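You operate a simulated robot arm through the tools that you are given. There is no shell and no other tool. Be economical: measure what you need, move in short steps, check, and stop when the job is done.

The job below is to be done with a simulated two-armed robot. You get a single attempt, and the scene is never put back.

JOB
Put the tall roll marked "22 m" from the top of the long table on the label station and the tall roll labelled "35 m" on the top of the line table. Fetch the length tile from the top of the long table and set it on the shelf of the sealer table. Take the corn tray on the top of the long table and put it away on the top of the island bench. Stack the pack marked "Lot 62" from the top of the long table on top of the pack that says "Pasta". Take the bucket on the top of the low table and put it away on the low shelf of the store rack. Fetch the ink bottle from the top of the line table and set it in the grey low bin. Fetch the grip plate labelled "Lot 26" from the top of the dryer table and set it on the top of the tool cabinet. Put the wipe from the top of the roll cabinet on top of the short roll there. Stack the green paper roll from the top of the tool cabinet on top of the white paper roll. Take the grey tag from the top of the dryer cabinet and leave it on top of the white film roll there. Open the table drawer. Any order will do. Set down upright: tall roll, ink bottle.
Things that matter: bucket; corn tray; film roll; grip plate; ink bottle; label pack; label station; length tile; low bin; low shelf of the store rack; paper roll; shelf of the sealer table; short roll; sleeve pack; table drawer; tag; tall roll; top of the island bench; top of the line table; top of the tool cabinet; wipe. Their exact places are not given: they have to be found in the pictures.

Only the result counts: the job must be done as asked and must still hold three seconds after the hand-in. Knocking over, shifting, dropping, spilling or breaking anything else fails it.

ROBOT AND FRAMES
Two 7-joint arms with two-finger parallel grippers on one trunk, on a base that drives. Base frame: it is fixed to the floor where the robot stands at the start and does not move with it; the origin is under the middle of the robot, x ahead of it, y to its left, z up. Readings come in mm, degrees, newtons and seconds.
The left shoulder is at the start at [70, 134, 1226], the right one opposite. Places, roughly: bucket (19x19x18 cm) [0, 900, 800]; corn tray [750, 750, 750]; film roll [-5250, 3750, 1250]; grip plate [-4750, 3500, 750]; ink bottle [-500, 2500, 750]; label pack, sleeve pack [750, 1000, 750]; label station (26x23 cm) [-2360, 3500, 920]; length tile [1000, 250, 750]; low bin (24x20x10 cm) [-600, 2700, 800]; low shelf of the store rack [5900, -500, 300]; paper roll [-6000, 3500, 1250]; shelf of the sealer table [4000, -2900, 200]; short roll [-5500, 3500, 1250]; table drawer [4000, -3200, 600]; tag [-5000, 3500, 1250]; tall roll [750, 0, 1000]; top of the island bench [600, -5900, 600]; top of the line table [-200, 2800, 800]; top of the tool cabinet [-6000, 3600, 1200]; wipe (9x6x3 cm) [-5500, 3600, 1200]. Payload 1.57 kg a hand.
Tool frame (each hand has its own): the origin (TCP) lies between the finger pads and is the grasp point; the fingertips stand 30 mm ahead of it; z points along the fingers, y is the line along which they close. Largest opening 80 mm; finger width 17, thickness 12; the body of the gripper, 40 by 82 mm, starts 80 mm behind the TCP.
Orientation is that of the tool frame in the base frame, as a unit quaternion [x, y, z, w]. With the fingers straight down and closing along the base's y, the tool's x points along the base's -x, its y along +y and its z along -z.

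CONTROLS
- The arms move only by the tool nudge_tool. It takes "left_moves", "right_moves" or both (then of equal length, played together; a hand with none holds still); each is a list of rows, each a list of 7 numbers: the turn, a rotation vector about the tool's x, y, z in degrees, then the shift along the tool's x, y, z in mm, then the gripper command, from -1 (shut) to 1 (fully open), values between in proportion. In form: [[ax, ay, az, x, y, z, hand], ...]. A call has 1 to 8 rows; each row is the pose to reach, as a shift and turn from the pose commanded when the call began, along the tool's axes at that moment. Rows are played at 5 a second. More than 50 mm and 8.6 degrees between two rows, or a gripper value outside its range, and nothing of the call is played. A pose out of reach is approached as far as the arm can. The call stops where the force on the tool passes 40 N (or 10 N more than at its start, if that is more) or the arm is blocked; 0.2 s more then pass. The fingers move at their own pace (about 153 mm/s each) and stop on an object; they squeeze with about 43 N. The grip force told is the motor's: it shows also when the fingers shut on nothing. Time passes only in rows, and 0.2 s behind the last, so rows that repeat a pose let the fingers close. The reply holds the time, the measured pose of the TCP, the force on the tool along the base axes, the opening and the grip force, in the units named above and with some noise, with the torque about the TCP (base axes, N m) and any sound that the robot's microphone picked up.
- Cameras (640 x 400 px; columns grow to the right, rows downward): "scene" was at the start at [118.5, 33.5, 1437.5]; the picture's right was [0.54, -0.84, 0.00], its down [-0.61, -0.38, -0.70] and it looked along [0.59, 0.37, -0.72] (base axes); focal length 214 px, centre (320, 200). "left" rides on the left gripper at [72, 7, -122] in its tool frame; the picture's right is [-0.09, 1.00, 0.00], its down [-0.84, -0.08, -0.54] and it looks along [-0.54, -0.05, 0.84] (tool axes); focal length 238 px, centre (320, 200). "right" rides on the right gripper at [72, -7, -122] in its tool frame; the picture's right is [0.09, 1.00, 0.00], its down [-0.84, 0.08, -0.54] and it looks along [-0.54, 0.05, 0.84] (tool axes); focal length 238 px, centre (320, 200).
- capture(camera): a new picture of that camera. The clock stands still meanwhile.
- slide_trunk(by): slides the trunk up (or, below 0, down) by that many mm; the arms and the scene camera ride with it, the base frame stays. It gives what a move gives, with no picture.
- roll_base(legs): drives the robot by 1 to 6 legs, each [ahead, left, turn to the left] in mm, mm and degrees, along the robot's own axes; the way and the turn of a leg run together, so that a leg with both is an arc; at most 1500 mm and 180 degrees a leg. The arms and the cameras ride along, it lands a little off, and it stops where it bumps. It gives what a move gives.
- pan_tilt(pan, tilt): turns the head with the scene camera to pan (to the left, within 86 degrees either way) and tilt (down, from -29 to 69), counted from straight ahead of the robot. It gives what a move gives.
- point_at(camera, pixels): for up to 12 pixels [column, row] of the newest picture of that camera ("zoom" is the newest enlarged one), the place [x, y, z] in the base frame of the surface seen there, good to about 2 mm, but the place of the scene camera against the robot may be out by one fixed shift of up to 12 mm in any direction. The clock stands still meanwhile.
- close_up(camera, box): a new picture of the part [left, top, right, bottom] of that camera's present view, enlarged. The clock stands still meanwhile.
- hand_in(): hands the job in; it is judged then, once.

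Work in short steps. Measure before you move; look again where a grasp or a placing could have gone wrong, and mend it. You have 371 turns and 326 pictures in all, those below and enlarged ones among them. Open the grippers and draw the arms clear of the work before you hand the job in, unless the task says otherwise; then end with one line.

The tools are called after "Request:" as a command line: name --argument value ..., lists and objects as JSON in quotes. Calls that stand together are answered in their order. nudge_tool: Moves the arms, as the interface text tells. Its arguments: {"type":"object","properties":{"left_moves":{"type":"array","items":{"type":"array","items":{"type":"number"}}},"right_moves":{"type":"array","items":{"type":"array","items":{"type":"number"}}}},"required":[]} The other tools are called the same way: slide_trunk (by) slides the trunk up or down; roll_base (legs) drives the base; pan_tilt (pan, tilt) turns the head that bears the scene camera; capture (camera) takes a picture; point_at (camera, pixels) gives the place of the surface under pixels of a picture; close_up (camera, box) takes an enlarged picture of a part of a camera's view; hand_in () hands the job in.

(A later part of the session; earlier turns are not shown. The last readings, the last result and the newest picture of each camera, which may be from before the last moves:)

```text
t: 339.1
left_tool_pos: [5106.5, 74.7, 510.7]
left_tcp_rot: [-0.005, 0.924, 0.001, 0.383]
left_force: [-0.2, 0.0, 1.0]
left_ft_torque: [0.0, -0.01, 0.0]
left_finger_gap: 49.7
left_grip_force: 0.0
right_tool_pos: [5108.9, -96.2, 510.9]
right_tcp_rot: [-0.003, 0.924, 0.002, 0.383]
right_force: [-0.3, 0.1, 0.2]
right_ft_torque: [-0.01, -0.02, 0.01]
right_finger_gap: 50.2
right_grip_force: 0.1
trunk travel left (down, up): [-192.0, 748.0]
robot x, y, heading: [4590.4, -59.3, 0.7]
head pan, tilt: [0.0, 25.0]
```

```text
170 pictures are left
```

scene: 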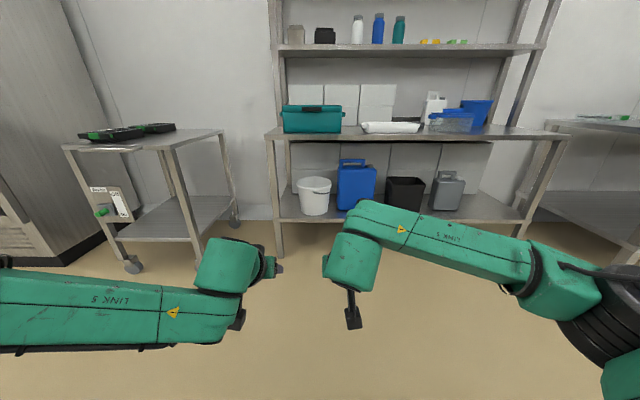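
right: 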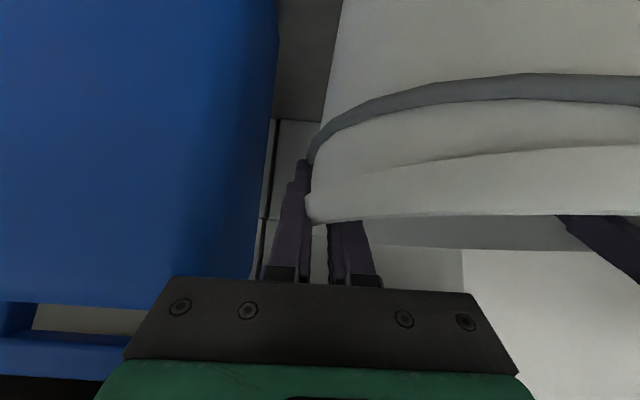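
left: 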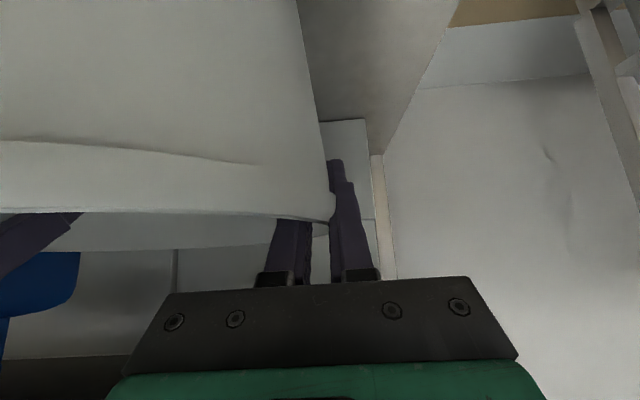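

Raise the trunk, unpitch hands, then drive to the far side of the long table facing it.

Request:
slide_trunk --by 400

Request:
slide_trunk --by 300

Request:
nudge_tool --left_moves '[[0, 7, 0, 0, 8, 0, 1], [0, 14, 0, 0, 16, 0, 1], [0, 21, 0, 0, 24, 0, 1], [0, 28, 0, 0, 32, 0, 1], [0, 35, 0, 0, 40, 0, 1], [0, 42, 0, 0, 60, 0, 1], [0, 45, 0, 0, 80, 0, 1], [0, 45, 0, 0, 100, 0, 1]]' --right_moves '[[0, 7, 0, 0, -8, 0, 1], [0, 14, 0, 0, -16, 0, 1], [0, 21, 0, 0, -24, 0, 1], [0, 28, 0, 0, -32, 0, 1], [0, 35, 0, 0, -40, 0, 1], [0, 42, 0, 0, -60, 0, 1], [0, 45, 0, 0, -80, 0, 1], [0, 45, 0, 0, -100, 0, 1]]'

Request:
roll_base --legs '[[0, 0, 179.5], [1500, 0, 0], [1200, 0, 0], [0, -950, 0]]'

Request:
pan_tilt --pan 15 --tilt 35

Request:
capture --camera "scene"

```text
t: 342.9
left_tool_pos: [5106.9, 74.6, 909.4]
left_tcp_rot: [-0.004, 0.924, 0.0, 0.382]
left_force: [-0.1, 0.0, 0.5]
left_ft_torque: [0.0, 0.01, -0.02]
left_finger_gap: 49.8
left_grip_force: 0.0
right_tool_pos: [5109.8, -96.5, 911.8]
right_tcp_rot: [-0.004, 0.923, 0.002, 0.384]
right_force: [0.5, -0.4, -0.1]
right_ft_torque: [0.03, -0.01, -0.01]
right_finger_gap: 50.0
right_grip_force: 0.0
trunk travel left (down, up): [-592.0, 348.0]
robot x, y, heading: [4589.0, -57.2, 0.5]
head pan, tilt: [0.0, 25.0]
```

```text
t: 345.9
left_tool_pos: [5106.5, 74.5, 1210.9]
left_tcp_rot: [-0.006, 0.924, 0.002, 0.382]
left_force: [1.0, -0.3, -0.3]
left_ft_torque: [-0.02, 0.0, -0.01]
left_finger_gap: 50.1
left_grip_force: 0.0
right_tool_pos: [5108.2, -95.8, 1211.7]
right_tcp_rot: [-0.004, 0.924, 0.001, 0.383]
right_force: [-1.0, -0.7, 1.1]
right_ft_torque: [0.02, 0.01, -0.02]
right_finger_gap: 49.9
right_grip_force: 0.0
trunk travel left (down, up): [-892.0, 48.0]
robot x, y, heading: [4587.3, -55.2, 0.5]
head pan, tilt: [0.0, 25.0]
```

```text
t: 347.7
left_tool_pos: [5106.2, 174.5, 1211.4]
left_tcp_rot: [-0.005, 1.0, -0.001, 0.0]
left_force: [-0.9, 1.2, -0.8]
left_ft_torque: [0.02, 0.0, 0.01]
left_finger_gap: 79.8
left_grip_force: 0.1
right_tool_pos: [5110.4, -195.9, 1211.5]
right_tcp_rot: [-0.005, 1.0, 0.0, 0.0]
right_force: [-0.3, 0.0, -0.3]
right_ft_torque: [0.0, -0.02, -0.03]
right_finger_gap: 80.0
right_grip_force: 0.0
trunk travel left (down, up): [-892.0, 48.0]
robot x, y, heading: [4588.8, -53.4, 0.5]
head pan, tilt: [0.0, 25.0]
```

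```text
t: 372.7
left_tool_pos: [1337.5, 582.8, 1211.2]
left_tcp_rot: [0.999, 0.035, 0.0, -0.001]
left_force: [-0.3, 0.0, -0.6]
left_ft_torque: [-0.02, -0.04, -0.01]
left_finger_gap: 79.7
left_grip_force: 0.1
right_tool_pos: [1311.7, 950.7, 1210.1]
right_tcp_rot: [0.999, 0.034, -0.001, -0.001]
right_force: [-0.8, -0.4, 1.0]
right_ft_torque: [0.01, 0.02, 0.03]
right_finger_gap: 79.7
right_grip_force: 0.1
trunk travel left (down, up): [-892.0, 48.0]
robot x, y, heading: [1844.0, 844.2, -175.8]
head pan, tilt: [0.0, 25.0]
```

```text
t: 373.5
left_tool_pos: [1336.9, 582.9, 1210.9]
left_tcp_rot: [0.999, 0.035, 0.0, -0.001]
left_force: [0.2, 0.0, -0.6]
left_ft_torque: [0.0, 0.02, -0.03]
left_finger_gap: 79.8
left_grip_force: 0.2
right_tool_pos: [1311.6, 951.5, 1211.0]
right_tcp_rot: [0.999, 0.034, -0.001, -0.001]
right_force: [-0.3, -0.4, -0.2]
right_ft_torque: [0.02, 0.02, -0.03]
right_finger_gap: 79.9
right_grip_force: 0.1
trunk travel left (down, up): [-892.0, 48.0]
robot x, y, heading: [1839.2, 841.3, -175.9]
head pan, tilt: [15.0, 35.0]
```

```text
169 pictures are left
```

scene: 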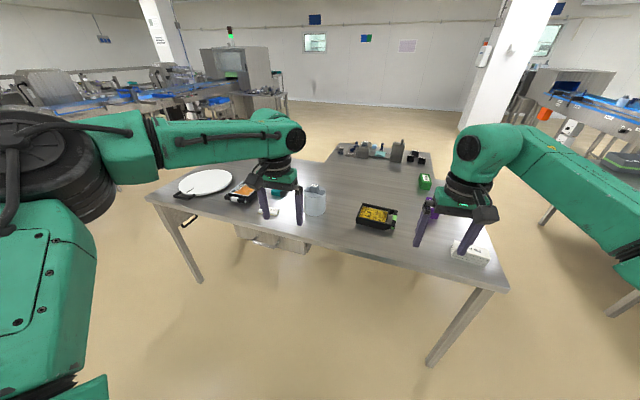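

Turn to square up and measure the packs, tile, tray.

Request:
roll_base --legs '[[0, 0, -4.1]]'

Request:
pan_tilt --pan 0 --tilt 40

Request:
capture --camera "scene"

```text
t: 374.3
left_tool_pos: [1320.2, 617.1, 1210.0]
left_tcp_rot: [1.0, -0.001, 0.0, -0.002]
left_force: [0.4, 0.0, -0.2]
left_ft_torque: [0.0, 0.03, 0.0]
left_finger_gap: 79.9
left_grip_force: 0.1
right_tool_pos: [1322.0, 986.7, 1211.5]
right_tcp_rot: [1.0, -0.003, -0.001, -0.002]
right_force: [0.1, 0.2, -0.4]
right_ft_torque: [0.01, -0.01, 0.02]
right_finger_gap: 80.0
right_grip_force: 0.1
trunk travel left (down, up): [-892.0, 48.0]
robot x, y, heading: [1841.4, 844.5, 180.0]
head pan, tilt: [15.0, 35.0]
```

```text
t: 375.1
left_tool_pos: [1321.3, 617.7, 1211.8]
left_tcp_rot: [1.0, 0.0, 0.0, -0.001]
left_force: [0.3, 0.9, 0.8]
left_ft_torque: [0.01, -0.02, 0.0]
left_finger_gap: 80.1
left_grip_force: 0.1
right_tool_pos: [1321.5, 989.2, 1210.5]
right_tcp_rot: [1.0, -0.002, -0.001, 0.0]
right_force: [-0.5, -0.1, -0.6]
right_ft_torque: [-0.01, 0.01, -0.02]
right_finger_gap: 80.0
right_grip_force: 0.1
trunk travel left (down, up): [-892.0, 48.0]
robot x, y, heading: [1837.5, 844.5, 180.0]
head pan, tilt: [0.0, 40.0]
```

```text
168 pictures are left
```

scene: 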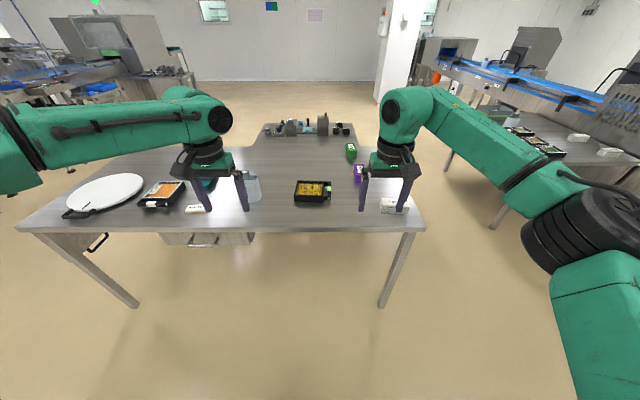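

Request:
point_at --camera "scene" --pixels '[[394, 206], [388, 200], [405, 205], [358, 175], [353, 168], [360, 185], [315, 190], [195, 208], [420, 228], [20, 226], [312, 203], [330, 190]]'

Request:
close_up --camera "scene" --box '[280, 130, 440, 240]'

Request:
close_up --camera "scene" --box '[60, 150, 280, 240]'

```text
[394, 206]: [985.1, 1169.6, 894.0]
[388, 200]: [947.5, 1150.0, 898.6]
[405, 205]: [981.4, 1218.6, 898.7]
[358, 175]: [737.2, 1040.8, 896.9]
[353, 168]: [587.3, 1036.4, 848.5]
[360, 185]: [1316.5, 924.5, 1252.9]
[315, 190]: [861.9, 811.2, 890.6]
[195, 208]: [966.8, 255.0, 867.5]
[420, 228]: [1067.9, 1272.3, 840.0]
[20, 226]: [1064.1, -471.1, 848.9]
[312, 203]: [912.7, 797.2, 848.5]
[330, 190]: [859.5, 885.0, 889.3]
```

```text
3.64 times, centred on (360, 185) of scene
```

zoom: 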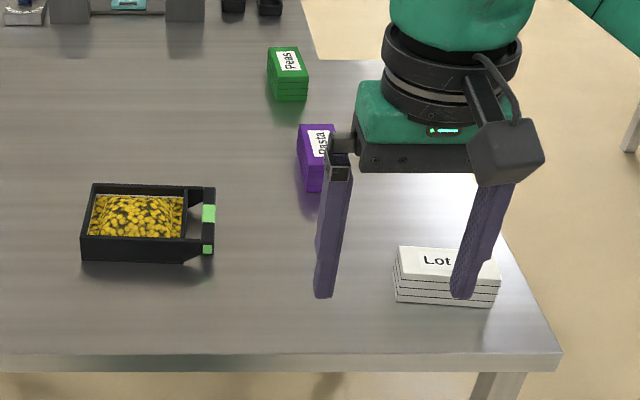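

```text
2.91 times, centred on (170, 195) of scene
```

zoom: 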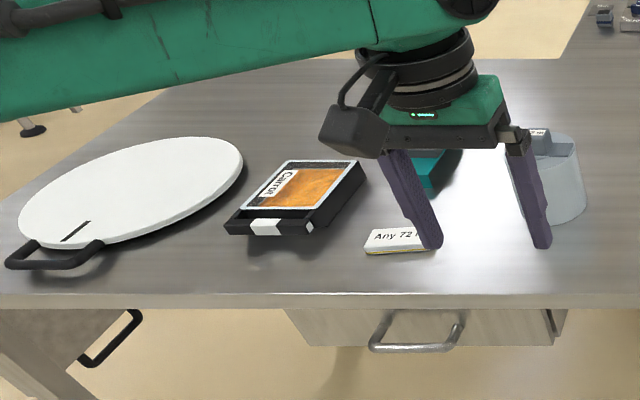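

Table edge x≈1066. Lot 62 pack ≈(975,1185), Pasta ≈(715,1040). Drive to (1280,990) and lower the trunk 150.

Request:
roll_base --legs '[[560, -145, 0]]'

Request:
slide_trunk --by -120

Request:
capture --camera "right"

```text
t: 378.3
left_tool_pos: [770.6, 772.9, 1212.1]
left_tcp_rot: [1.0, -0.008, -0.001, -0.002]
left_force: [0.2, 0.2, -0.2]
left_ft_torque: [0.03, 0.0, -0.02]
left_finger_gap: 80.0
left_grip_force: 0.1
right_tool_pos: [775.8, 1142.0, 1211.3]
right_tcp_rot: [1.0, -0.009, -0.001, -0.001]
right_force: [0.8, -0.2, -0.1]
right_ft_torque: [-0.01, 0.03, 0.0]
right_finger_gap: 79.9
right_grip_force: 0.1
trunk travel left (down, up): [-892.0, 48.0]
robot x, y, heading: [1297.4, 988.6, 179.1]
head pan, tilt: [0.0, 40.0]
```

```text
t: 379.8
left_tool_pos: [769.3, 773.0, 1091.4]
left_tcp_rot: [1.0, -0.008, 0.0, -0.002]
left_force: [0.1, -0.1, 0.0]
left_ft_torque: [0.02, -0.01, 0.0]
left_finger_gap: 80.0
left_grip_force: 0.0
right_tool_pos: [775.5, 1143.1, 1091.1]
right_tcp_rot: [1.0, -0.009, -0.002, 0.0]
right_force: [0.4, -0.4, -0.5]
right_ft_torque: [-0.02, 0.0, 0.0]
right_finger_gap: 79.9
right_grip_force: 0.0
trunk travel left (down, up): [-772.0, 168.0]
robot x, y, heading: [1293.0, 991.0, 179.4]
head pan, tilt: [0.0, 40.0]
```

```text
165 pictures are left
```

right: 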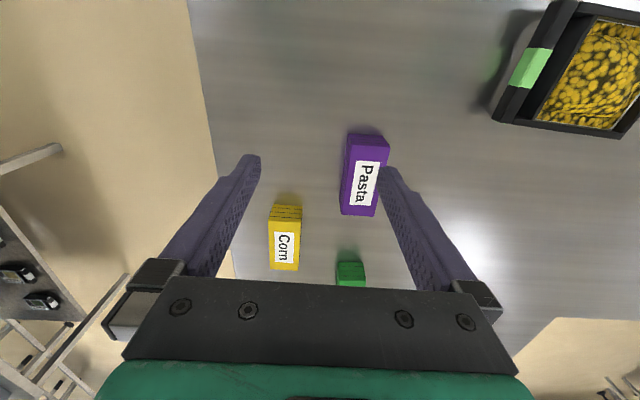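

Measure the Pasta pack, then move back over Lot 62.

Request:
point_at --camera "right" --pixels '[[350, 155], [384, 158], [345, 205], [372, 210], [364, 185], [352, 142], [380, 142], [366, 175]]'

Request:
nudge_tool --right_moves '[[0, 0, 0, 40, -8, 0, 1], [0, 0, 0, 80, -16, 0, 1], [0, 0, 0, 120, -24, 0, 1], [0, 0, 0, 155, -32, 0, 1], [0, 0, 0, 185, -42, 10, 1]]'

Request:
capture --camera "right"

```text
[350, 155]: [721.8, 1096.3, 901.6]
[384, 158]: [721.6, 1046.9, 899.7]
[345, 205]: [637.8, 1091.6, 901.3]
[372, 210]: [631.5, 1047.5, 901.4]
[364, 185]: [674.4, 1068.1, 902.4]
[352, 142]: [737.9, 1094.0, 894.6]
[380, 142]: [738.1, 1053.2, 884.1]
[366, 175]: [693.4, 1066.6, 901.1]
```

```text
t: 381.0
left_tool_pos: [771.0, 773.4, 1092.6]
left_tcp_rot: [1.0, -0.008, -0.001, 0.0]
left_force: [-0.8, 0.5, 0.8]
left_ft_torque: [-0.06, 0.02, -0.03]
left_finger_gap: 80.0
left_grip_force: 0.1
right_tool_pos: [959.9, 1181.0, 1082.0]
right_tcp_rot: [1.0, -0.009, -0.001, 0.0]
right_force: [0.5, -0.1, -0.2]
right_ft_torque: [-0.01, -0.01, 0.0]
right_finger_gap: 79.9
right_grip_force: 0.2
trunk travel left (down, up): [-772.0, 168.0]
robot x, y, heading: [1291.5, 990.8, 179.3]
head pan, tilt: [0.0, 40.0]
```

```text
164 pictures are left
```

right: 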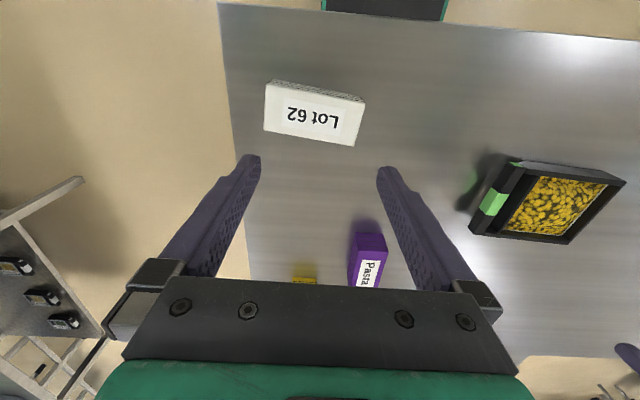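

Measure Lot 62.

Request:
point_at --camera "right" --pixels '[[268, 92], [362, 105], [268, 130], [353, 142], [313, 115], [275, 88], [310, 138], [315, 95]]'

```text
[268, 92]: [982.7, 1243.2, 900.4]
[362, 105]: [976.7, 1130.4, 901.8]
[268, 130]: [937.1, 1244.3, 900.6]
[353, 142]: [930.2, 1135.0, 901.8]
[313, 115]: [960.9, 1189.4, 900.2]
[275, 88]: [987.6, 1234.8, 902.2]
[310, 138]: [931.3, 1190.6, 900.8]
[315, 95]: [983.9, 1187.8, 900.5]
```

Lot 62: centre (958,1189), narrow side along x (53 mm). Rotate the right hand +92° to close along x.

Request:
nudge_tool --right_moves '[[0, 0, 8, 0, -2, 0, 1], [0, 0, 16, -2, -4, 0, 1], [0, 0, 24, -2, -6, 0, 1], [0, 0, 32, -2, -8, 0, 1], [0, 0, 40, -2, -8, 0, 1], [0, 0, 48, -2, -8, 0, 1], [0, 0, 56, -2, -8, 0, 1], [0, 0, 64, -2, -8, 0, 1]]'

Request:
nudge_tool --right_moves '[[0, 0, 8, 0, 0, 0, 1], [0, 0, 16, 0, 0, 0, 1], [0, 0, 24, 0, 0, 20, 1], [0, 0, 28, 0, 0, 60, 1], [0, 0, 28, 0, 0, 90, 1]]'

Request:
capture --camera "right"

```text
t: 382.8
left_tool_pos: [768.2, 772.5, 1091.9]
left_tcp_rot: [1.0, -0.009, 0.0, -0.002]
left_force: [-0.7, 0.3, 1.5]
left_ft_torque: [0.03, 0.0, 0.05]
left_finger_gap: 80.0
left_grip_force: 0.0
right_tool_pos: [958.2, 1190.7, 1080.0]
right_tcp_rot: [0.843, -0.538, -0.002, 0.0]
right_force: [0.2, -0.4, -0.3]
right_ft_torque: [-0.02, 0.0, -0.02]
right_finger_gap: 80.0
right_grip_force: 0.0
trunk travel left (down, up): [-772.0, 168.0]
robot x, y, heading: [1291.6, 991.3, 179.3]
head pan, tilt: [0.0, 40.0]
```

```text
t: 384.0
left_tool_pos: [768.1, 773.3, 1090.5]
left_tcp_rot: [1.0, -0.008, 0.001, -0.001]
left_force: [0.1, -0.3, -0.1]
left_ft_torque: [0.02, 0.01, 0.02]
left_finger_gap: 80.0
left_grip_force: 0.1
right_tool_pos: [956.5, 1192.0, 991.4]
right_tcp_rot: [-0.688, 0.726, 0.001, 0.0]
right_force: [0.8, -0.2, 0.7]
right_ft_torque: [0.0, -0.03, 0.04]
right_finger_gap: 80.0
right_grip_force: 0.0
trunk travel left (down, up): [-772.0, 168.0]
robot x, y, heading: [1291.7, 993.1, 179.2]
head pan, tilt: [0.0, 40.0]
```

```text
163 pictures are left
```

right: 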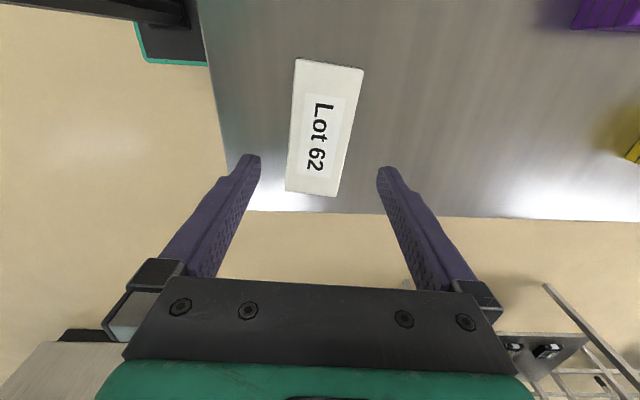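

Centred. Descend to z≈886, close, lift.

Request:
nudge_tool --right_moves '[[0, 0, 0, 0, 1, 40, 1], [0, 0, 0, 0, 1, 80, 1], [0, 0, 0, 0, 1, 105, 1], [0, 0, 0, 0, 1, 105, -1], [0, 0, 0, 0, 1, 105, -1], [0, 0, 0, 0, 1, 105, -1], [0, 0, 0, 0, 1, 80, -1], [0, 0, 0, 0, 1, 35, -1]]'

Request:
nudge_tool --right_moves '[[0, 0, -8, 10, 0, -40, -1], [0, 0, -16, 20, 0, -60, -1], [0, 0, -24, 30, 0, -60, -1], [0, 0, -32, 40, 0, -60, -1], [0, 0, -40, 50, 0, -60, -1], [0, 0, -48, 55, 0, -60, -1], [0, 0, -56, 60, 0, -60, -1], [0, 0, -64, 60, 0, -60, -1]]'

Request:
capture --camera "right"

```text
t: 385.8
left_tool_pos: [770.5, 772.8, 1090.6]
left_tcp_rot: [1.0, -0.008, 0.0, -0.002]
left_force: [1.0, 0.3, 0.6]
left_ft_torque: [0.01, -0.03, 0.02]
left_finger_gap: 80.0
left_grip_force: 0.0
right_tool_pos: [960.3, 1189.6, 956.5]
right_tcp_rot: [-0.689, 0.725, 0.002, 0.0]
right_force: [-0.7, 0.4, -1.6]
right_ft_torque: [0.0, -0.04, -0.02]
right_finger_gap: 55.3
right_grip_force: 43.5
trunk travel left (down, up): [-772.0, 168.0]
robot x, y, heading: [1297.8, 990.7, 178.9]
head pan, tilt: [0.0, 40.0]
```

```text
t: 387.6
left_tool_pos: [768.3, 772.9, 1091.2]
left_tcp_rot: [1.0, -0.007, -0.001, -0.001]
left_force: [-0.2, -0.4, 1.1]
left_ft_torque: [-0.02, 0.02, 0.01]
left_finger_gap: 80.1
left_grip_force: 0.2
right_tool_pos: [954.7, 1129.9, 1015.6]
right_tcp_rot: [0.968, -0.249, 0.001, -0.001]
right_force: [0.5, 0.2, -1.0]
right_ft_torque: [-0.06, 0.0, -0.01]
right_finger_gap: 55.2
right_grip_force: 43.2
trunk travel left (down, up): [-772.0, 168.0]
robot x, y, heading: [1293.3, 990.3, 179.2]
head pan, tilt: [0.0, 40.0]
```

```text
162 pictures are left
```

right: 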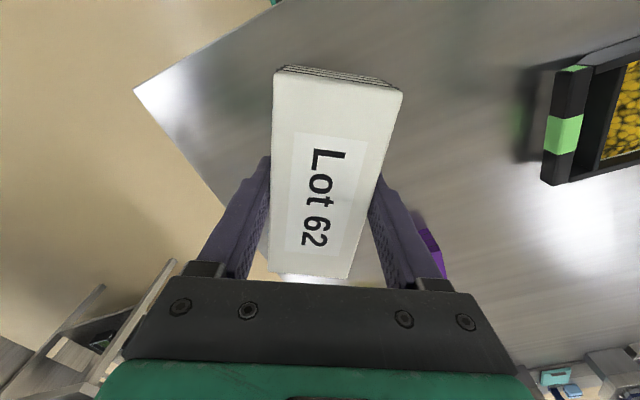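

Drive 45 mm closer, then rotate the rest (-30°) and move over the Pasta pack.

Request:
roll_base --legs '[[45, 0, 0.8]]'

Request:
nudge_tool --right_moves '[[0, 0, -4, -20, 22, 0, -1], [0, 0, -8, -40, 45, 0, -1], [0, 0, -12, -62, 68, 0, -1], [0, 0, -16, -84, 90, 0, -1], [0, 0, -20, -106, 112, 0, -1], [0, 0, -24, -128, 134, 0, -1], [0, 0, -28, -150, 152, 0, -1], [0, 0, -31, -165, 165, 0, -1]]'

Request:
capture --camera "right"

```text
t: 388.5
left_tool_pos: [734.4, 766.6, 1092.9]
left_tcp_rot: [1.0, 0.001, -0.004, -0.001]
left_force: [0.5, 0.5, 0.7]
left_ft_torque: [0.02, 0.06, 0.0]
left_finger_gap: 80.0
left_grip_force: 0.1
right_tool_pos: [914.0, 1126.6, 1017.3]
right_tcp_rot: [0.97, -0.243, -0.004, 0.001]
right_force: [-0.1, 0.6, -2.5]
right_ft_torque: [-0.03, 0.05, -0.02]
right_finger_gap: 55.4
right_grip_force: 42.6
trunk travel left (down, up): [-772.0, 168.0]
robot x, y, heading: [1251.2, 993.2, -179.9]
head pan, tilt: [0.0, 40.0]
```

```text
t: 390.3
left_tool_pos: [727.9, 766.0, 1090.4]
left_tcp_rot: [1.0, 0.0, 0.0, -0.002]
left_force: [0.0, -0.8, 0.2]
left_ft_torque: [0.04, 0.01, 0.03]
left_finger_gap: 80.1
left_grip_force: 0.1
right_tool_pos: [685.7, 1056.1, 1015.7]
right_tcp_rot: [1.0, 0.026, -0.001, 0.0]
right_force: [0.1, 0.5, -1.5]
right_ft_torque: [0.01, -0.02, 0.0]
right_finger_gap: 54.9
right_grip_force: 42.8
trunk travel left (down, up): [-772.0, 168.0]
robot x, y, heading: [1250.3, 987.6, 180.1]
head pan, tilt: [0.0, 40.0]
```

```text
161 pictures are left
```

right: 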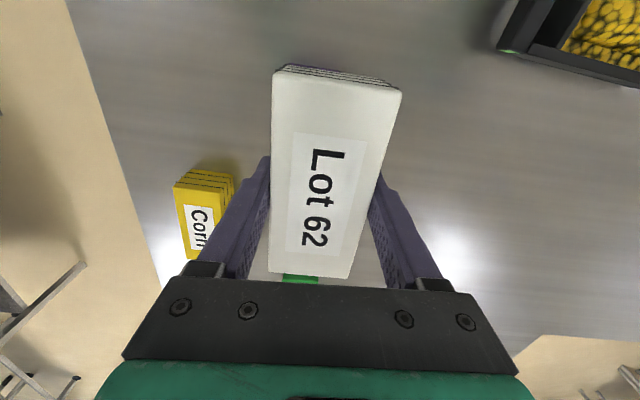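

Measure the held pack's outline to align it.

Request:
point_at --camera "right" --pixels '[[280, 82], [396, 98], [275, 265], [345, 270], [325, 175]]'

Request:
point_at --camera "scene" --pixels '[[320, 200]]'

Request:
capture --camera "scene"

```text
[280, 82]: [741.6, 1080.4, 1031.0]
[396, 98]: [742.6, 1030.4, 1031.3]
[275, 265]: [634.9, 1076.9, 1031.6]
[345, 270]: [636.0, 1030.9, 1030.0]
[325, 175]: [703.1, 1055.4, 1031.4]
```

```text
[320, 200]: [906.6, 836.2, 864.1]
```

```text
160 pictures are left
```

scene: 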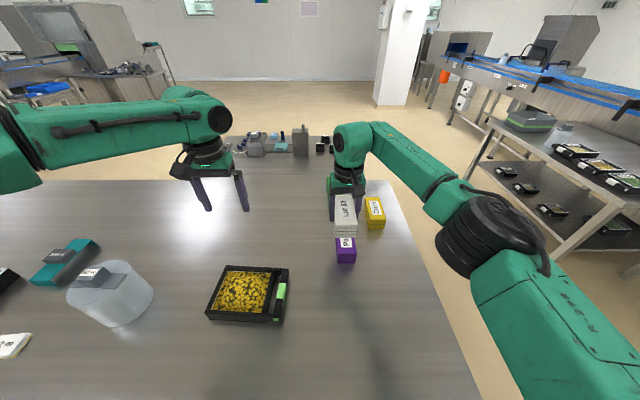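

Shift (-6,+16) and lower to 4 mm above, check.

Request:
nudge_tool --right_moves '[[0, 0, 0, -5, -16, 0, -1], [0, 0, 0, -5, -16, 35, -1], [0, 0, 0, -5, -16, 65, -1], [0, 0, 0, -5, -16, 74, -1]]'

Request:
close_up --camera "scene" --box '[290, 140, 420, 280]'

Request:
capture --camera "right"

```text
t: 391.3
left_tool_pos: [727.9, 766.1, 1090.8]
left_tcp_rot: [1.0, -0.001, 0.0, -0.001]
left_force: [0.0, -0.5, 0.4]
left_ft_torque: [0.01, 0.0, 0.02]
left_finger_gap: 80.3
left_grip_force: 0.0
right_tool_pos: [678.9, 1073.7, 940.9]
right_tcp_rot: [1.0, 0.025, -0.001, 0.001]
right_force: [0.3, 0.7, -2.8]
right_ft_torque: [-0.02, -0.02, 0.03]
right_finger_gap: 54.7
right_grip_force: 43.2
trunk travel left (down, up): [-772.0, 168.0]
robot x, y, heading: [1249.3, 989.8, -179.9]
head pan, tilt: [0.0, 40.0]
```

```text
2.86 times, centred on (355, 210) of scene
```

zoom: 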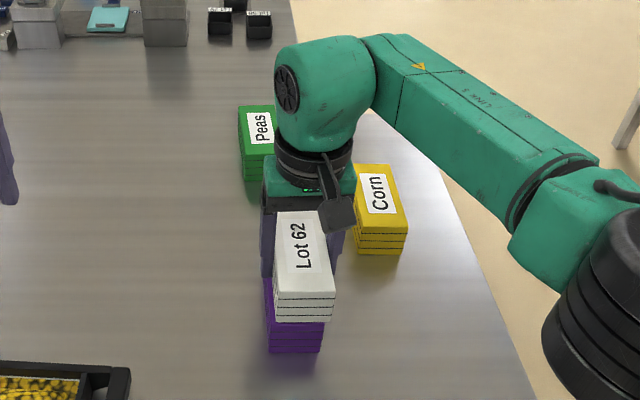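

```text
158 pictures are left
```

right: 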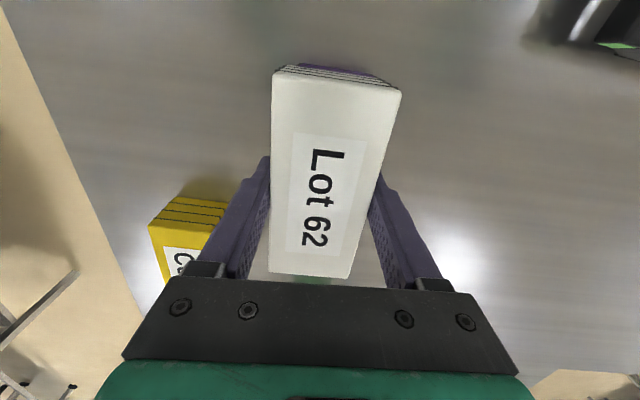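

Request:
point_at --camera "zoom" --pixels '[[277, 310], [331, 318], [270, 340], [320, 345], [305, 312], [295, 340]]'

```text
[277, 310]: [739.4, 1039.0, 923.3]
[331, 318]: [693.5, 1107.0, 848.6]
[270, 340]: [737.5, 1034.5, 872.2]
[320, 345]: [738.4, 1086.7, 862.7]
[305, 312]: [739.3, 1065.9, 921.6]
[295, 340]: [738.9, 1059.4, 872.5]
```

Shift 4 mm toward -y, lower 4 mm, release and rise.

Request:
nudge_tool --right_moves '[[0, 0, 0, 0, 3.5, 0, -1], [0, 0, 0, 0, 3.5, 2.5, -1], [0, 0, 0, 0, 3.5, 4, -1], [0, 0, 0, 0, 3.5, 4, 0.7], [0, 0, 0, 0, 3.5, 4, 0.7], [0, 0, 0, 0, 3.5, -30, 0.7], [0, 0, 0, 0, 3.5, -75, 0.7], [0, 0, 0, 0, 3.5, -120, 0.7]]'

Request:
close_up --camera "scene" --box '[290, 140, 420, 280]'

Request:
capture --camera "right"

```text
t: 393.1
left_tool_pos: [728.5, 767.0, 1091.7]
left_tcp_rot: [1.0, 0.0, -0.001, -0.002]
left_force: [0.6, -0.8, 0.2]
left_ft_torque: [-0.02, 0.03, 0.0]
left_finger_gap: 79.9
left_grip_force: 0.1
right_tool_pos: [683.0, 1071.7, 1058.2]
right_tcp_rot: [1.0, 0.025, -0.001, 0.0]
right_force: [0.7, 0.2, 0.3]
right_ft_torque: [-0.02, 0.01, 0.0]
right_finger_gap: 68.3
right_grip_force: 0.0
trunk travel left (down, up): [-772.0, 168.0]
robot x, y, heading: [1248.7, 993.1, -180.1]
head pan, tilt: [0.0, 40.0]
```

```text
2.86 times, centred on (355, 210) of scene
```

zoom: 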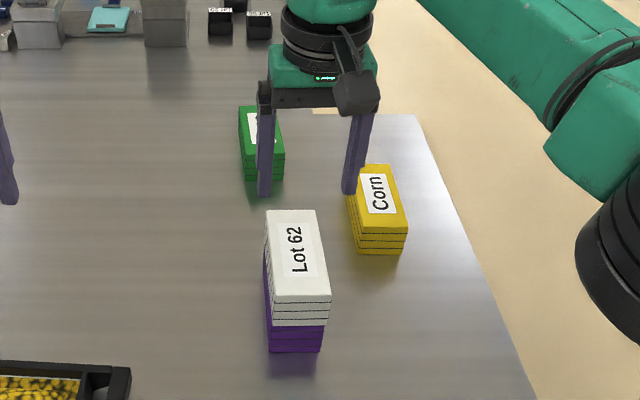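

```text
156 pictures are left
```

right: 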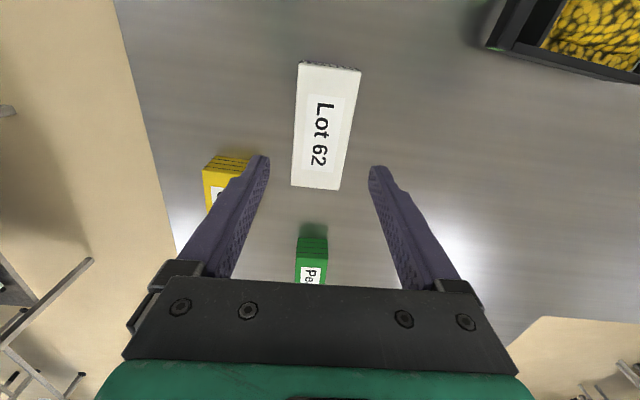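

Stacked well. Now the corn tray: strafe left 290 (toward -y), move the right hand over the tray and look.

Request:
roll_base --legs '[[-30, 290, 0]]'

Request:
nudge_tool --right_moves '[[0, 0, 0, 40, -5, -10, 1], [0, 0, 0, 80, -10, -20, 1], [0, 0, 0, 120, -15, -30, 1], [0, 0, 0, 150, -20, -30, 1]]'

Request:
capture --camera "right"

Request:
capture --camera "scene"

```text
t: 395.1
left_tool_pos: [760.1, 475.9, 1092.2]
left_tcp_rot: [1.0, 0.001, 0.0, -0.001]
left_force: [0.3, 0.3, 0.3]
left_ft_torque: [0.01, 0.0, -0.02]
left_finger_gap: 79.8
left_grip_force: 0.1
right_tool_pos: [711.7, 781.1, 1059.0]
right_tcp_rot: [1.0, 0.026, 0.0, 0.0]
right_force: [-0.3, -0.7, 0.0]
right_ft_torque: [0.05, 0.03, -0.02]
right_finger_gap: 68.0
right_grip_force: 0.1
trunk travel left (down, up): [-772.0, 168.0]
robot x, y, heading: [1279.4, 701.2, -179.8]
head pan, tilt: [0.0, 40.0]
```

```text
t: 396.1
left_tool_pos: [759.9, 476.5, 1091.7]
left_tcp_rot: [1.0, 0.002, -0.001, -0.001]
left_force: [-0.2, 0.0, -0.1]
left_ft_torque: [0.0, 0.0, 0.01]
left_finger_gap: 80.0
left_grip_force: 0.1
right_tool_pos: [862.2, 808.2, 1090.0]
right_tcp_rot: [1.0, 0.027, -0.002, 0.0]
right_force: [-0.2, 0.0, 0.7]
right_ft_torque: [0.0, 0.0, -0.03]
right_finger_gap: 80.2
right_grip_force: 0.0
trunk travel left (down, up): [-772.0, 168.0]
robot x, y, heading: [1277.4, 698.9, -179.9]
head pan, tilt: [0.0, 40.0]
```

```text
155 pictures are left
```

right: 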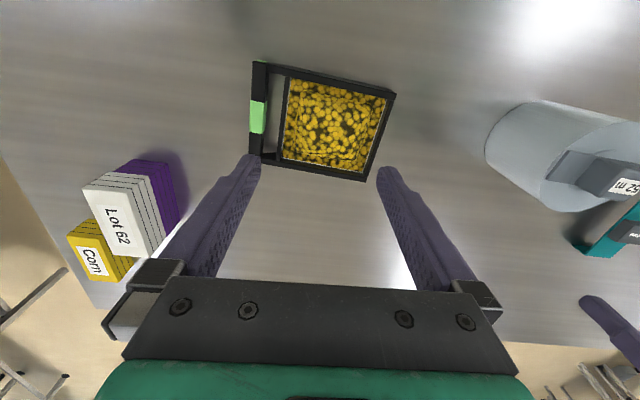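

```text
154 pictures are left
```

scene: 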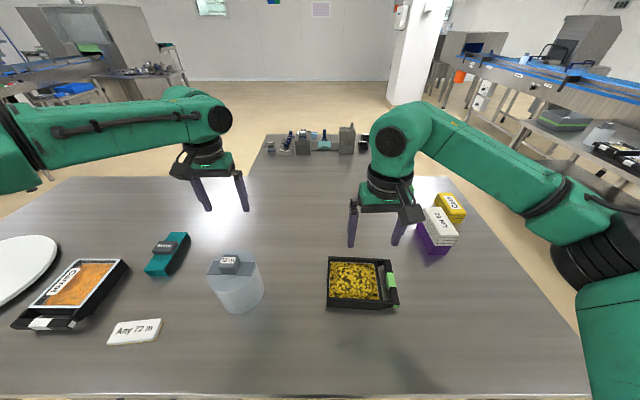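

Zoom on the tray handle and measure.

Request:
close_up --camera "right" --box '[230, 45, 410, 190]'

Request:
point_at --camera "right" --pixels '[[258, 65], [258, 118], [254, 155], [267, 115], [252, 115], [276, 115], [285, 80], [392, 95], [364, 178], [282, 168], [335, 125], [385, 140]]'

Request:
close_up --camera "scene" --box '[310, 245, 410, 320]'

```text
2.76 times, centred on (320, 118) of right
```

zoom: 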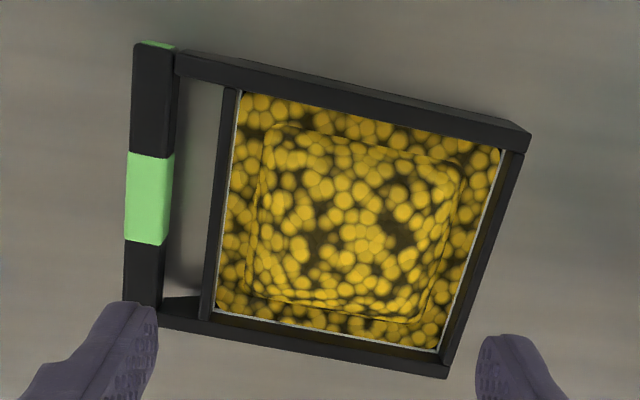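

```text
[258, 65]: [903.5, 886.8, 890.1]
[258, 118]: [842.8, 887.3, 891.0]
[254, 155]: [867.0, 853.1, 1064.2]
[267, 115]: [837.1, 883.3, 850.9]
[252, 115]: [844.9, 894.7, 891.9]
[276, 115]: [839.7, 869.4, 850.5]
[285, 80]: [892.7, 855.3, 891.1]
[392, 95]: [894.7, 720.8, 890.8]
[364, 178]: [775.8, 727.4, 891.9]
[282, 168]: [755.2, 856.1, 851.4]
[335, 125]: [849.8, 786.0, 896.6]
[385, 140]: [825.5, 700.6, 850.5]
```

```text
5.33 times, centred on (360, 282) of scene
```

zoom: 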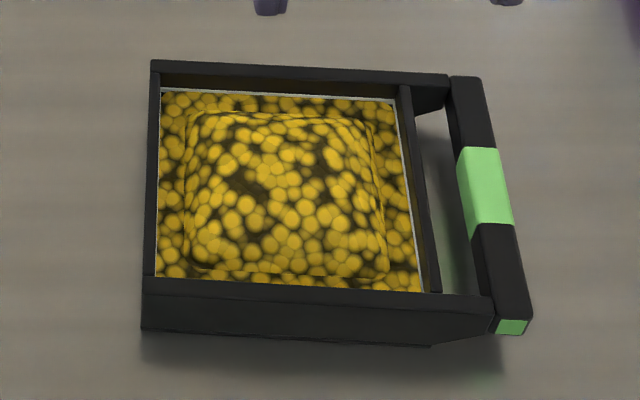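

Handle bar: centre ≈(840,888), width 14, gap to tray wall ~23 mm. Move above with 28 mm opening and verify.

Request:
nudge_tool --right_moves '[[0, 0, 1, -5, -30, 20, -0.3], [0, 0, 2, -10, -60, 50, -0.3], [0, 0, 3, -20, -81, 90, -0.3], [0, 0, 3, -20, -81, 130, -0.3]]'

Request:
capture --camera "right"

Request:
point_at --camera "right" --pixels '[[300, 130], [310, 130], [320, 130], [330, 130], [340, 130], [350, 130], [320, 60], [320, 190]]'

```text
t: 397.1
left_tool_pos: [758.9, 474.8, 1091.2]
left_tcp_rot: [1.0, 0.001, 0.0, -0.001]
left_force: [0.4, -0.5, 0.8]
left_ft_torque: [-0.03, 0.01, -0.03]
left_finger_gap: 80.0
left_grip_force: 0.1
right_tool_pos: [834.8, 889.4, 959.8]
right_tcp_rot: [1.0, 0.0, -0.001, -0.001]
right_force: [-0.1, -0.8, 0.5]
right_ft_torque: [-0.02, -0.01, -0.02]
right_finger_gap: 28.2
right_grip_force: 0.1
trunk travel left (down, up): [-772.0, 168.0]
robot x, y, heading: [1280.6, 699.3, -179.5]
head pan, tilt: [0.0, 40.0]
```

```text
151 pictures are left
```

right: 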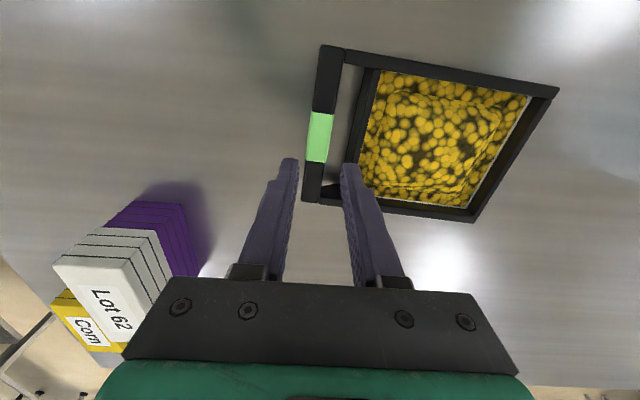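

```text
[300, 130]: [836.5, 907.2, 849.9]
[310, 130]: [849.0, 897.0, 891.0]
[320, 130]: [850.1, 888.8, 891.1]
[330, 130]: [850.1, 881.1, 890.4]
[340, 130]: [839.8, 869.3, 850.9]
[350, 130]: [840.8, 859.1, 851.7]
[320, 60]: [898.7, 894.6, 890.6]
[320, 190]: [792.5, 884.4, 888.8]
```

Aligned. Descend to z≈884, grip the handle, and lift 15 mm to test.

Request:
nudge_tool --right_moves '[[0, 0, 0, 2, 0, 25, -0.3], [0, 0, 0, 4, 0, 50, -0.3], [0, 0, 0, 4, 0, 75, -0.3], [0, 0, 0, 4, 0, 75, -1], [0, 0, 0, 4, 0, 75, -1], [0, 0, 0, 4, 0, 75, -1]]'

Request:
nudge_tool --right_moves '[[0, 0, 0, 0, 0, -8, -1], [0, 0, 0, 0, 0, -16, -1], [0, 0, 0, 0, 0, -25, -1], [0, 0, 0, 0, 0, -25, -1]]'

Request:
capture --camera "right"

Request:
close_up --camera "scene" --box '[280, 200, 440, 330]'

```text
t: 398.5
left_tool_pos: [760.0, 475.2, 1092.3]
left_tcp_rot: [1.0, 0.001, -0.001, -0.002]
left_force: [0.1, -0.3, -0.3]
left_ft_torque: [-0.03, -0.02, 0.02]
left_finger_gap: 79.9
left_grip_force: 0.0
right_tool_pos: [839.9, 888.1, 887.1]
right_tcp_rot: [1.0, -0.002, -0.002, 0.0]
right_force: [-5.1, 3.2, 15.5]
right_ft_torque: [-0.2, -0.06, -0.31]
right_finger_gap: 18.0
right_grip_force: 32.8
trunk travel left (down, up): [-772.0, 168.0]
robot x, y, heading: [1281.5, 699.0, -180.0]
head pan, tilt: [0.0, 40.0]
```

```text
t: 399.5
left_tool_pos: [758.9, 474.6, 1090.6]
left_tcp_rot: [1.0, 0.001, 0.0, -0.001]
left_force: [0.5, 0.5, 0.6]
left_ft_torque: [0.04, 0.0, 0.01]
left_finger_gap: 79.6
left_grip_force: 0.0
right_tool_pos: [840.5, 887.8, 909.8]
right_tcp_rot: [1.0, 0.0, 0.0, 0.0]
right_force: [1.0, 0.1, -2.8]
right_ft_torque: [0.22, -0.03, 0.01]
right_finger_gap: 17.2
right_grip_force: 32.3
trunk travel left (down, up): [-772.0, 168.0]
robot x, y, heading: [1278.1, 696.4, -180.0]
head pan, tilt: [0.0, 40.0]
```

```text
150 pictures are left
```

right: 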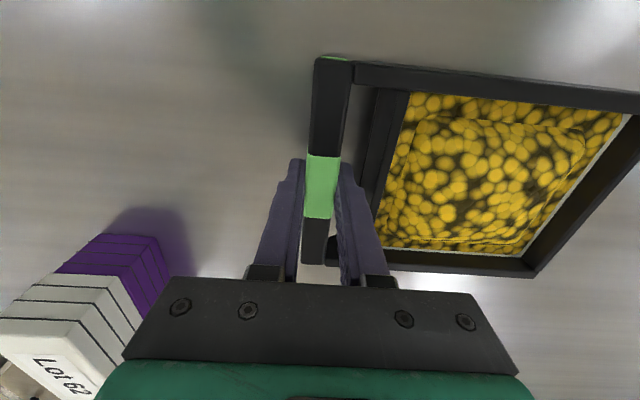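

```text
3.08 times, centred on (360, 265) of scene
```

zoom: 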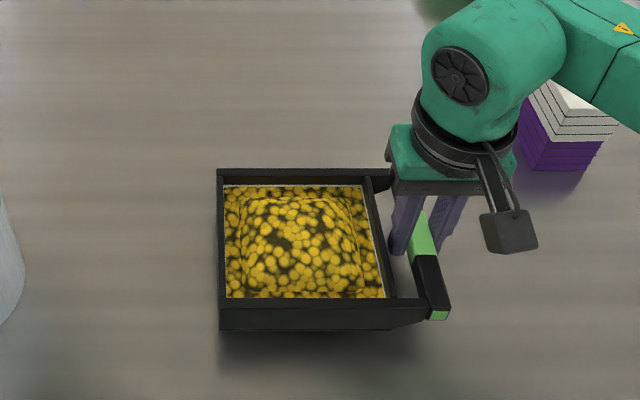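

Check tilt by measuring rim heights.

Request:
point_at --camera "right" --pixels '[[330, 75], [360, 75], [630, 100], [530, 262], [500, 90], [318, 230]]'

Request:
nudge_tool --right_moves '[[0, 0, 0, 0, 0, -20, -1], [0, 0, 0, 0, 0, -40, -1], [0, 0, 0, 0, 0, -60, -1], [0, 0, 0, 0, 0, -80, -1], [0, 0, 0, 0, 0, -80, -1]]'

Request:
capture --camera "right"

Request:
point_at --camera "right" --pixels '[[330, 75], [360, 75], [630, 100], [530, 262], [500, 90], [318, 230]]'

```text
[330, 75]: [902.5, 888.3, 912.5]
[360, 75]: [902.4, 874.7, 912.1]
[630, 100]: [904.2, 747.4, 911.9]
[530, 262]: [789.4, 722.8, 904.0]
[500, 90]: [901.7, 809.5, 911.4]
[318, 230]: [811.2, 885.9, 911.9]
```

```text
t: 400.7
left_tool_pos: [759.2, 474.1, 1092.1]
left_tcp_rot: [1.0, 0.0, 0.0, -0.001]
left_force: [0.4, -0.6, -0.5]
left_ft_torque: [0.03, -0.02, -0.06]
left_finger_gap: 79.9
left_grip_force: 0.1
right_tool_pos: [839.2, 888.0, 988.8]
right_tcp_rot: [1.0, -0.001, 0.0, 0.0]
right_force: [0.1, -0.3, -2.6]
right_ft_torque: [0.22, -0.02, -0.01]
right_finger_gap: 17.5
right_grip_force: 32.1
trunk travel left (down, up): [-772.0, 168.0]
robot x, y, heading: [1277.2, 697.9, -179.6]
head pan, tilt: [0.0, 40.0]
```

```text
148 pictures are left
```

right: 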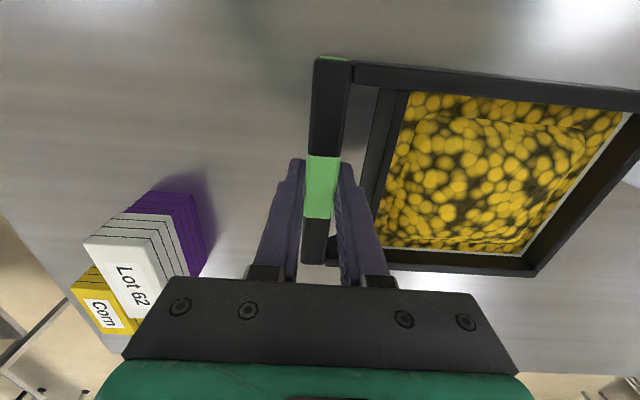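

```text
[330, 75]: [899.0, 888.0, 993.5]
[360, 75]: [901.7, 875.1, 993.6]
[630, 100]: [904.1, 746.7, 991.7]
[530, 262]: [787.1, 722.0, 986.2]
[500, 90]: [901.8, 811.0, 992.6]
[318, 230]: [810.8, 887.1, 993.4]
```

Tray held level. Raise it 130 mm and pull it back, then shift the base left 220 to reach the tile with the left hand.

Request:
nudge_tool --right_moves '[[0, 0, 0, 10, 0, -35, -1], [0, 0, 0, 20, 0, -70, -1], [0, 0, 0, 35, 0, -105, -1], [0, 0, 0, 50, 0, -140, -1]]'

Request:
roll_base --legs '[[0, 240, 0]]'

Request:
nudge_tool --left_moves '[[0, 0, 0, 45, 0, 0, 1], [0, 0, 0, 90, 0, 0, 1], [0, 0, 0, 135, 0, 0, 1], [0, 0, 0, 175, 0, 0, 1], [0, 0, 0, 200, 10, 20, 1]]'

Request:
capture --camera "left"

Request:
capture --camera "scene"

```text
t: 401.7
left_tool_pos: [759.8, 474.5, 1091.6]
left_tcp_rot: [1.0, 0.001, -0.001, -0.002]
left_force: [0.8, -0.5, 0.6]
left_ft_torque: [-0.01, 0.03, 0.03]
left_finger_gap: 79.9
left_grip_force: 0.0
right_tool_pos: [891.9, 886.7, 1130.3]
right_tcp_rot: [1.0, -0.001, 0.0, -0.002]
right_force: [-0.5, -0.2, -2.6]
right_ft_torque: [0.23, 0.0, 0.0]
right_finger_gap: 17.7
right_grip_force: 32.6
trunk travel left (down, up): [-772.0, 168.0]
robot x, y, heading: [1276.7, 698.7, -179.7]
head pan, tilt: [0.0, 40.0]
```

```text
t: 403.5
left_tool_pos: [759.4, 238.8, 1091.4]
left_tcp_rot: [1.0, -0.001, 0.0, -0.001]
left_force: [-0.5, 0.0, 0.4]
left_ft_torque: [-0.03, 0.01, 0.0]
left_finger_gap: 80.1
left_grip_force: 0.0
right_tool_pos: [891.3, 650.1, 1128.9]
right_tcp_rot: [1.0, 0.0, 0.0, 0.001]
right_force: [-0.6, 0.3, -2.3]
right_ft_torque: [0.27, -0.01, 0.02]
right_finger_gap: 17.4
right_grip_force: 31.9
trunk travel left (down, up): [-772.0, 168.0]
robot x, y, heading: [1281.3, 460.0, -179.8]
head pan, tilt: [0.0, 40.0]
```

```text
t: 404.7
left_tool_pos: [960.3, 225.5, 1067.8]
left_tcp_rot: [1.0, -0.001, -0.001, -0.001]
left_force: [0.0, -0.1, -0.8]
left_ft_torque: [-0.02, 0.02, 0.03]
left_finger_gap: 80.1
left_grip_force: 0.1
right_tool_pos: [891.2, 649.9, 1129.1]
right_tcp_rot: [1.0, -0.001, 0.0, -0.001]
right_force: [0.3, 0.3, -2.6]
right_ft_torque: [0.22, 0.01, -0.01]
right_finger_gap: 17.3
right_grip_force: 32.5
trunk travel left (down, up): [-772.0, 168.0]
robot x, y, heading: [1279.2, 459.8, 180.1]
head pan, tilt: [0.0, 40.0]
```

```text
147 pictures are left
```

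left: 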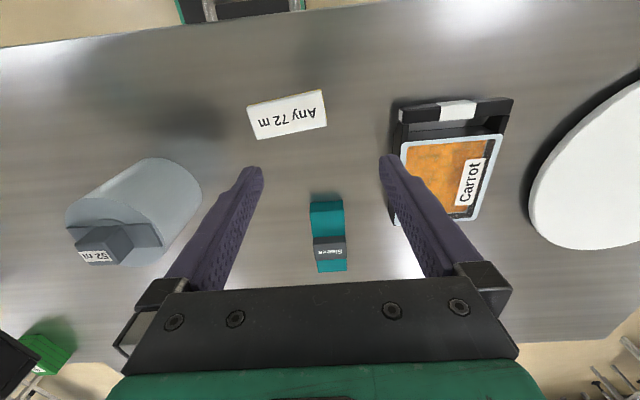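

```text
146 pictures are left
```

scene: 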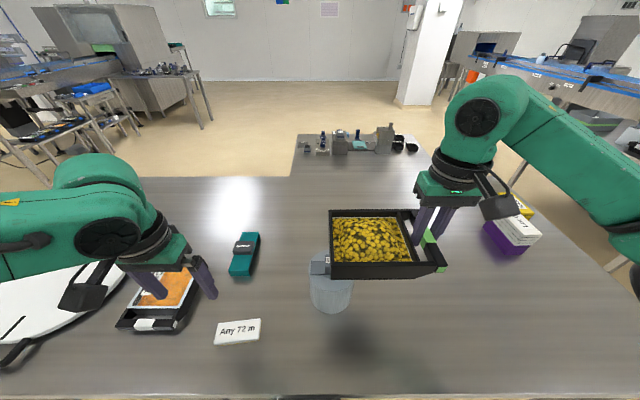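

Measure the tile.

Request:
point_at --camera "left" --pixels '[[250, 108], [320, 93], [258, 135], [325, 122], [287, 115], [262, 137]]'

Request:
close_up --camera "left" --box '[230, 75, 350, 155]'

```text
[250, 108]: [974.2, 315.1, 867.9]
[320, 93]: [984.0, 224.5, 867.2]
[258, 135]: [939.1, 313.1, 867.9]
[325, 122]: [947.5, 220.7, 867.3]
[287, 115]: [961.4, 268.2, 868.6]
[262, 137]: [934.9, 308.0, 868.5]
```

```text
5.00 times, centred on (290, 115) of left
```

zoom: 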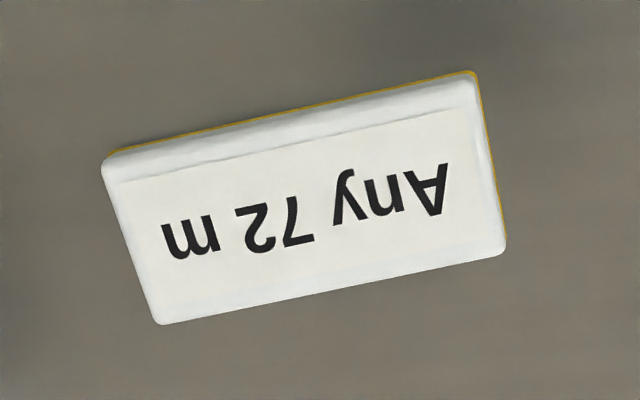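

Tile centre (960,268), yaw ~6°. Rotate the left hand +84° so it closes across the narrow side.

Request:
nudge_tool --left_moves '[[0, 0, 8, 0, -10, 0, 1], [0, 0, 16, 0, -20, 0, 1], [0, 0, 24, 0, -30, 0, 1], [0, 0, 32, 0, -42, 0, 1], [0, 0, 40, 0, -42, 0, 1], [0, 0, 48, 0, -42, 0, 1], [0, 0, 56, 0, -42, 0, 1], [0, 0, 64, 0, -42, 0, 1]]'

Request:
nudge_tool --left_moves '[[0, 0, 8, 0, 0, 20, 1], [0, 0, 16, 0, 0, 50, 1], [0, 0, 20, 0, 0, 80, 1], [0, 0, 20, 0, 0, 100, 1]]'

Request:
capture --camera "left"

```text
t: 406.5
left_tool_pos: [959.2, 267.1, 1071.5]
left_tcp_rot: [0.847, -0.531, -0.001, -0.001]
left_force: [0.2, 0.4, -0.3]
left_ft_torque: [-0.02, -0.01, 0.0]
left_finger_gap: 79.9
left_grip_force: 0.1
right_tool_pos: [891.1, 649.1, 1128.3]
right_tcp_rot: [1.0, -0.001, 0.0, 0.0]
right_force: [0.2, -0.6, -2.7]
right_ft_torque: [0.25, -0.01, 0.01]
right_finger_gap: 17.6
right_grip_force: 32.2
trunk travel left (down, up): [-772.0, 168.0]
robot x, y, heading: [1279.3, 462.8, -179.9]
head pan, tilt: [0.0, 40.0]
```

```text
t: 407.5
left_tool_pos: [939.8, 269.8, 971.8]
left_tcp_rot: [0.743, -0.67, 0.0, -0.002]
left_force: [-0.4, 0.3, -1.1]
left_ft_torque: [0.03, 0.01, 0.02]
left_finger_gap: 80.1
left_grip_force: 0.1
left hand out of reach, approached as far as the arm can: row 2, 3, 4
right_tool_pos: [892.0, 649.0, 1129.5]
right_tcp_rot: [1.0, -0.001, 0.0, 0.0]
right_force: [-0.1, -0.1, -2.5]
right_ft_torque: [0.21, 0.01, -0.02]
right_finger_gap: 17.8
right_grip_force: 32.6
trunk travel left (down, up): [-772.0, 168.0]
robot x, y, heading: [1278.7, 461.9, -180.0]
head pan, tilt: [0.0, 40.0]
```

```text
144 pictures are left
```

left: 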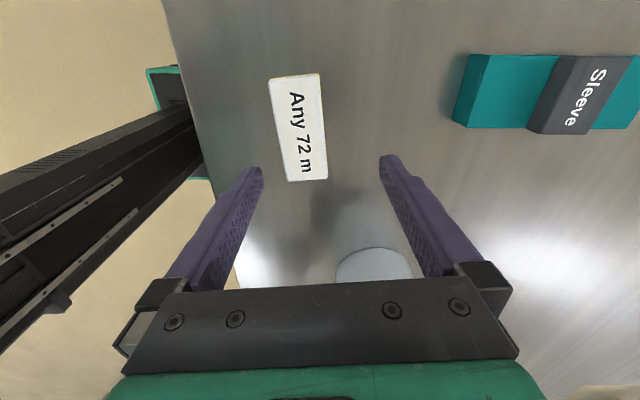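

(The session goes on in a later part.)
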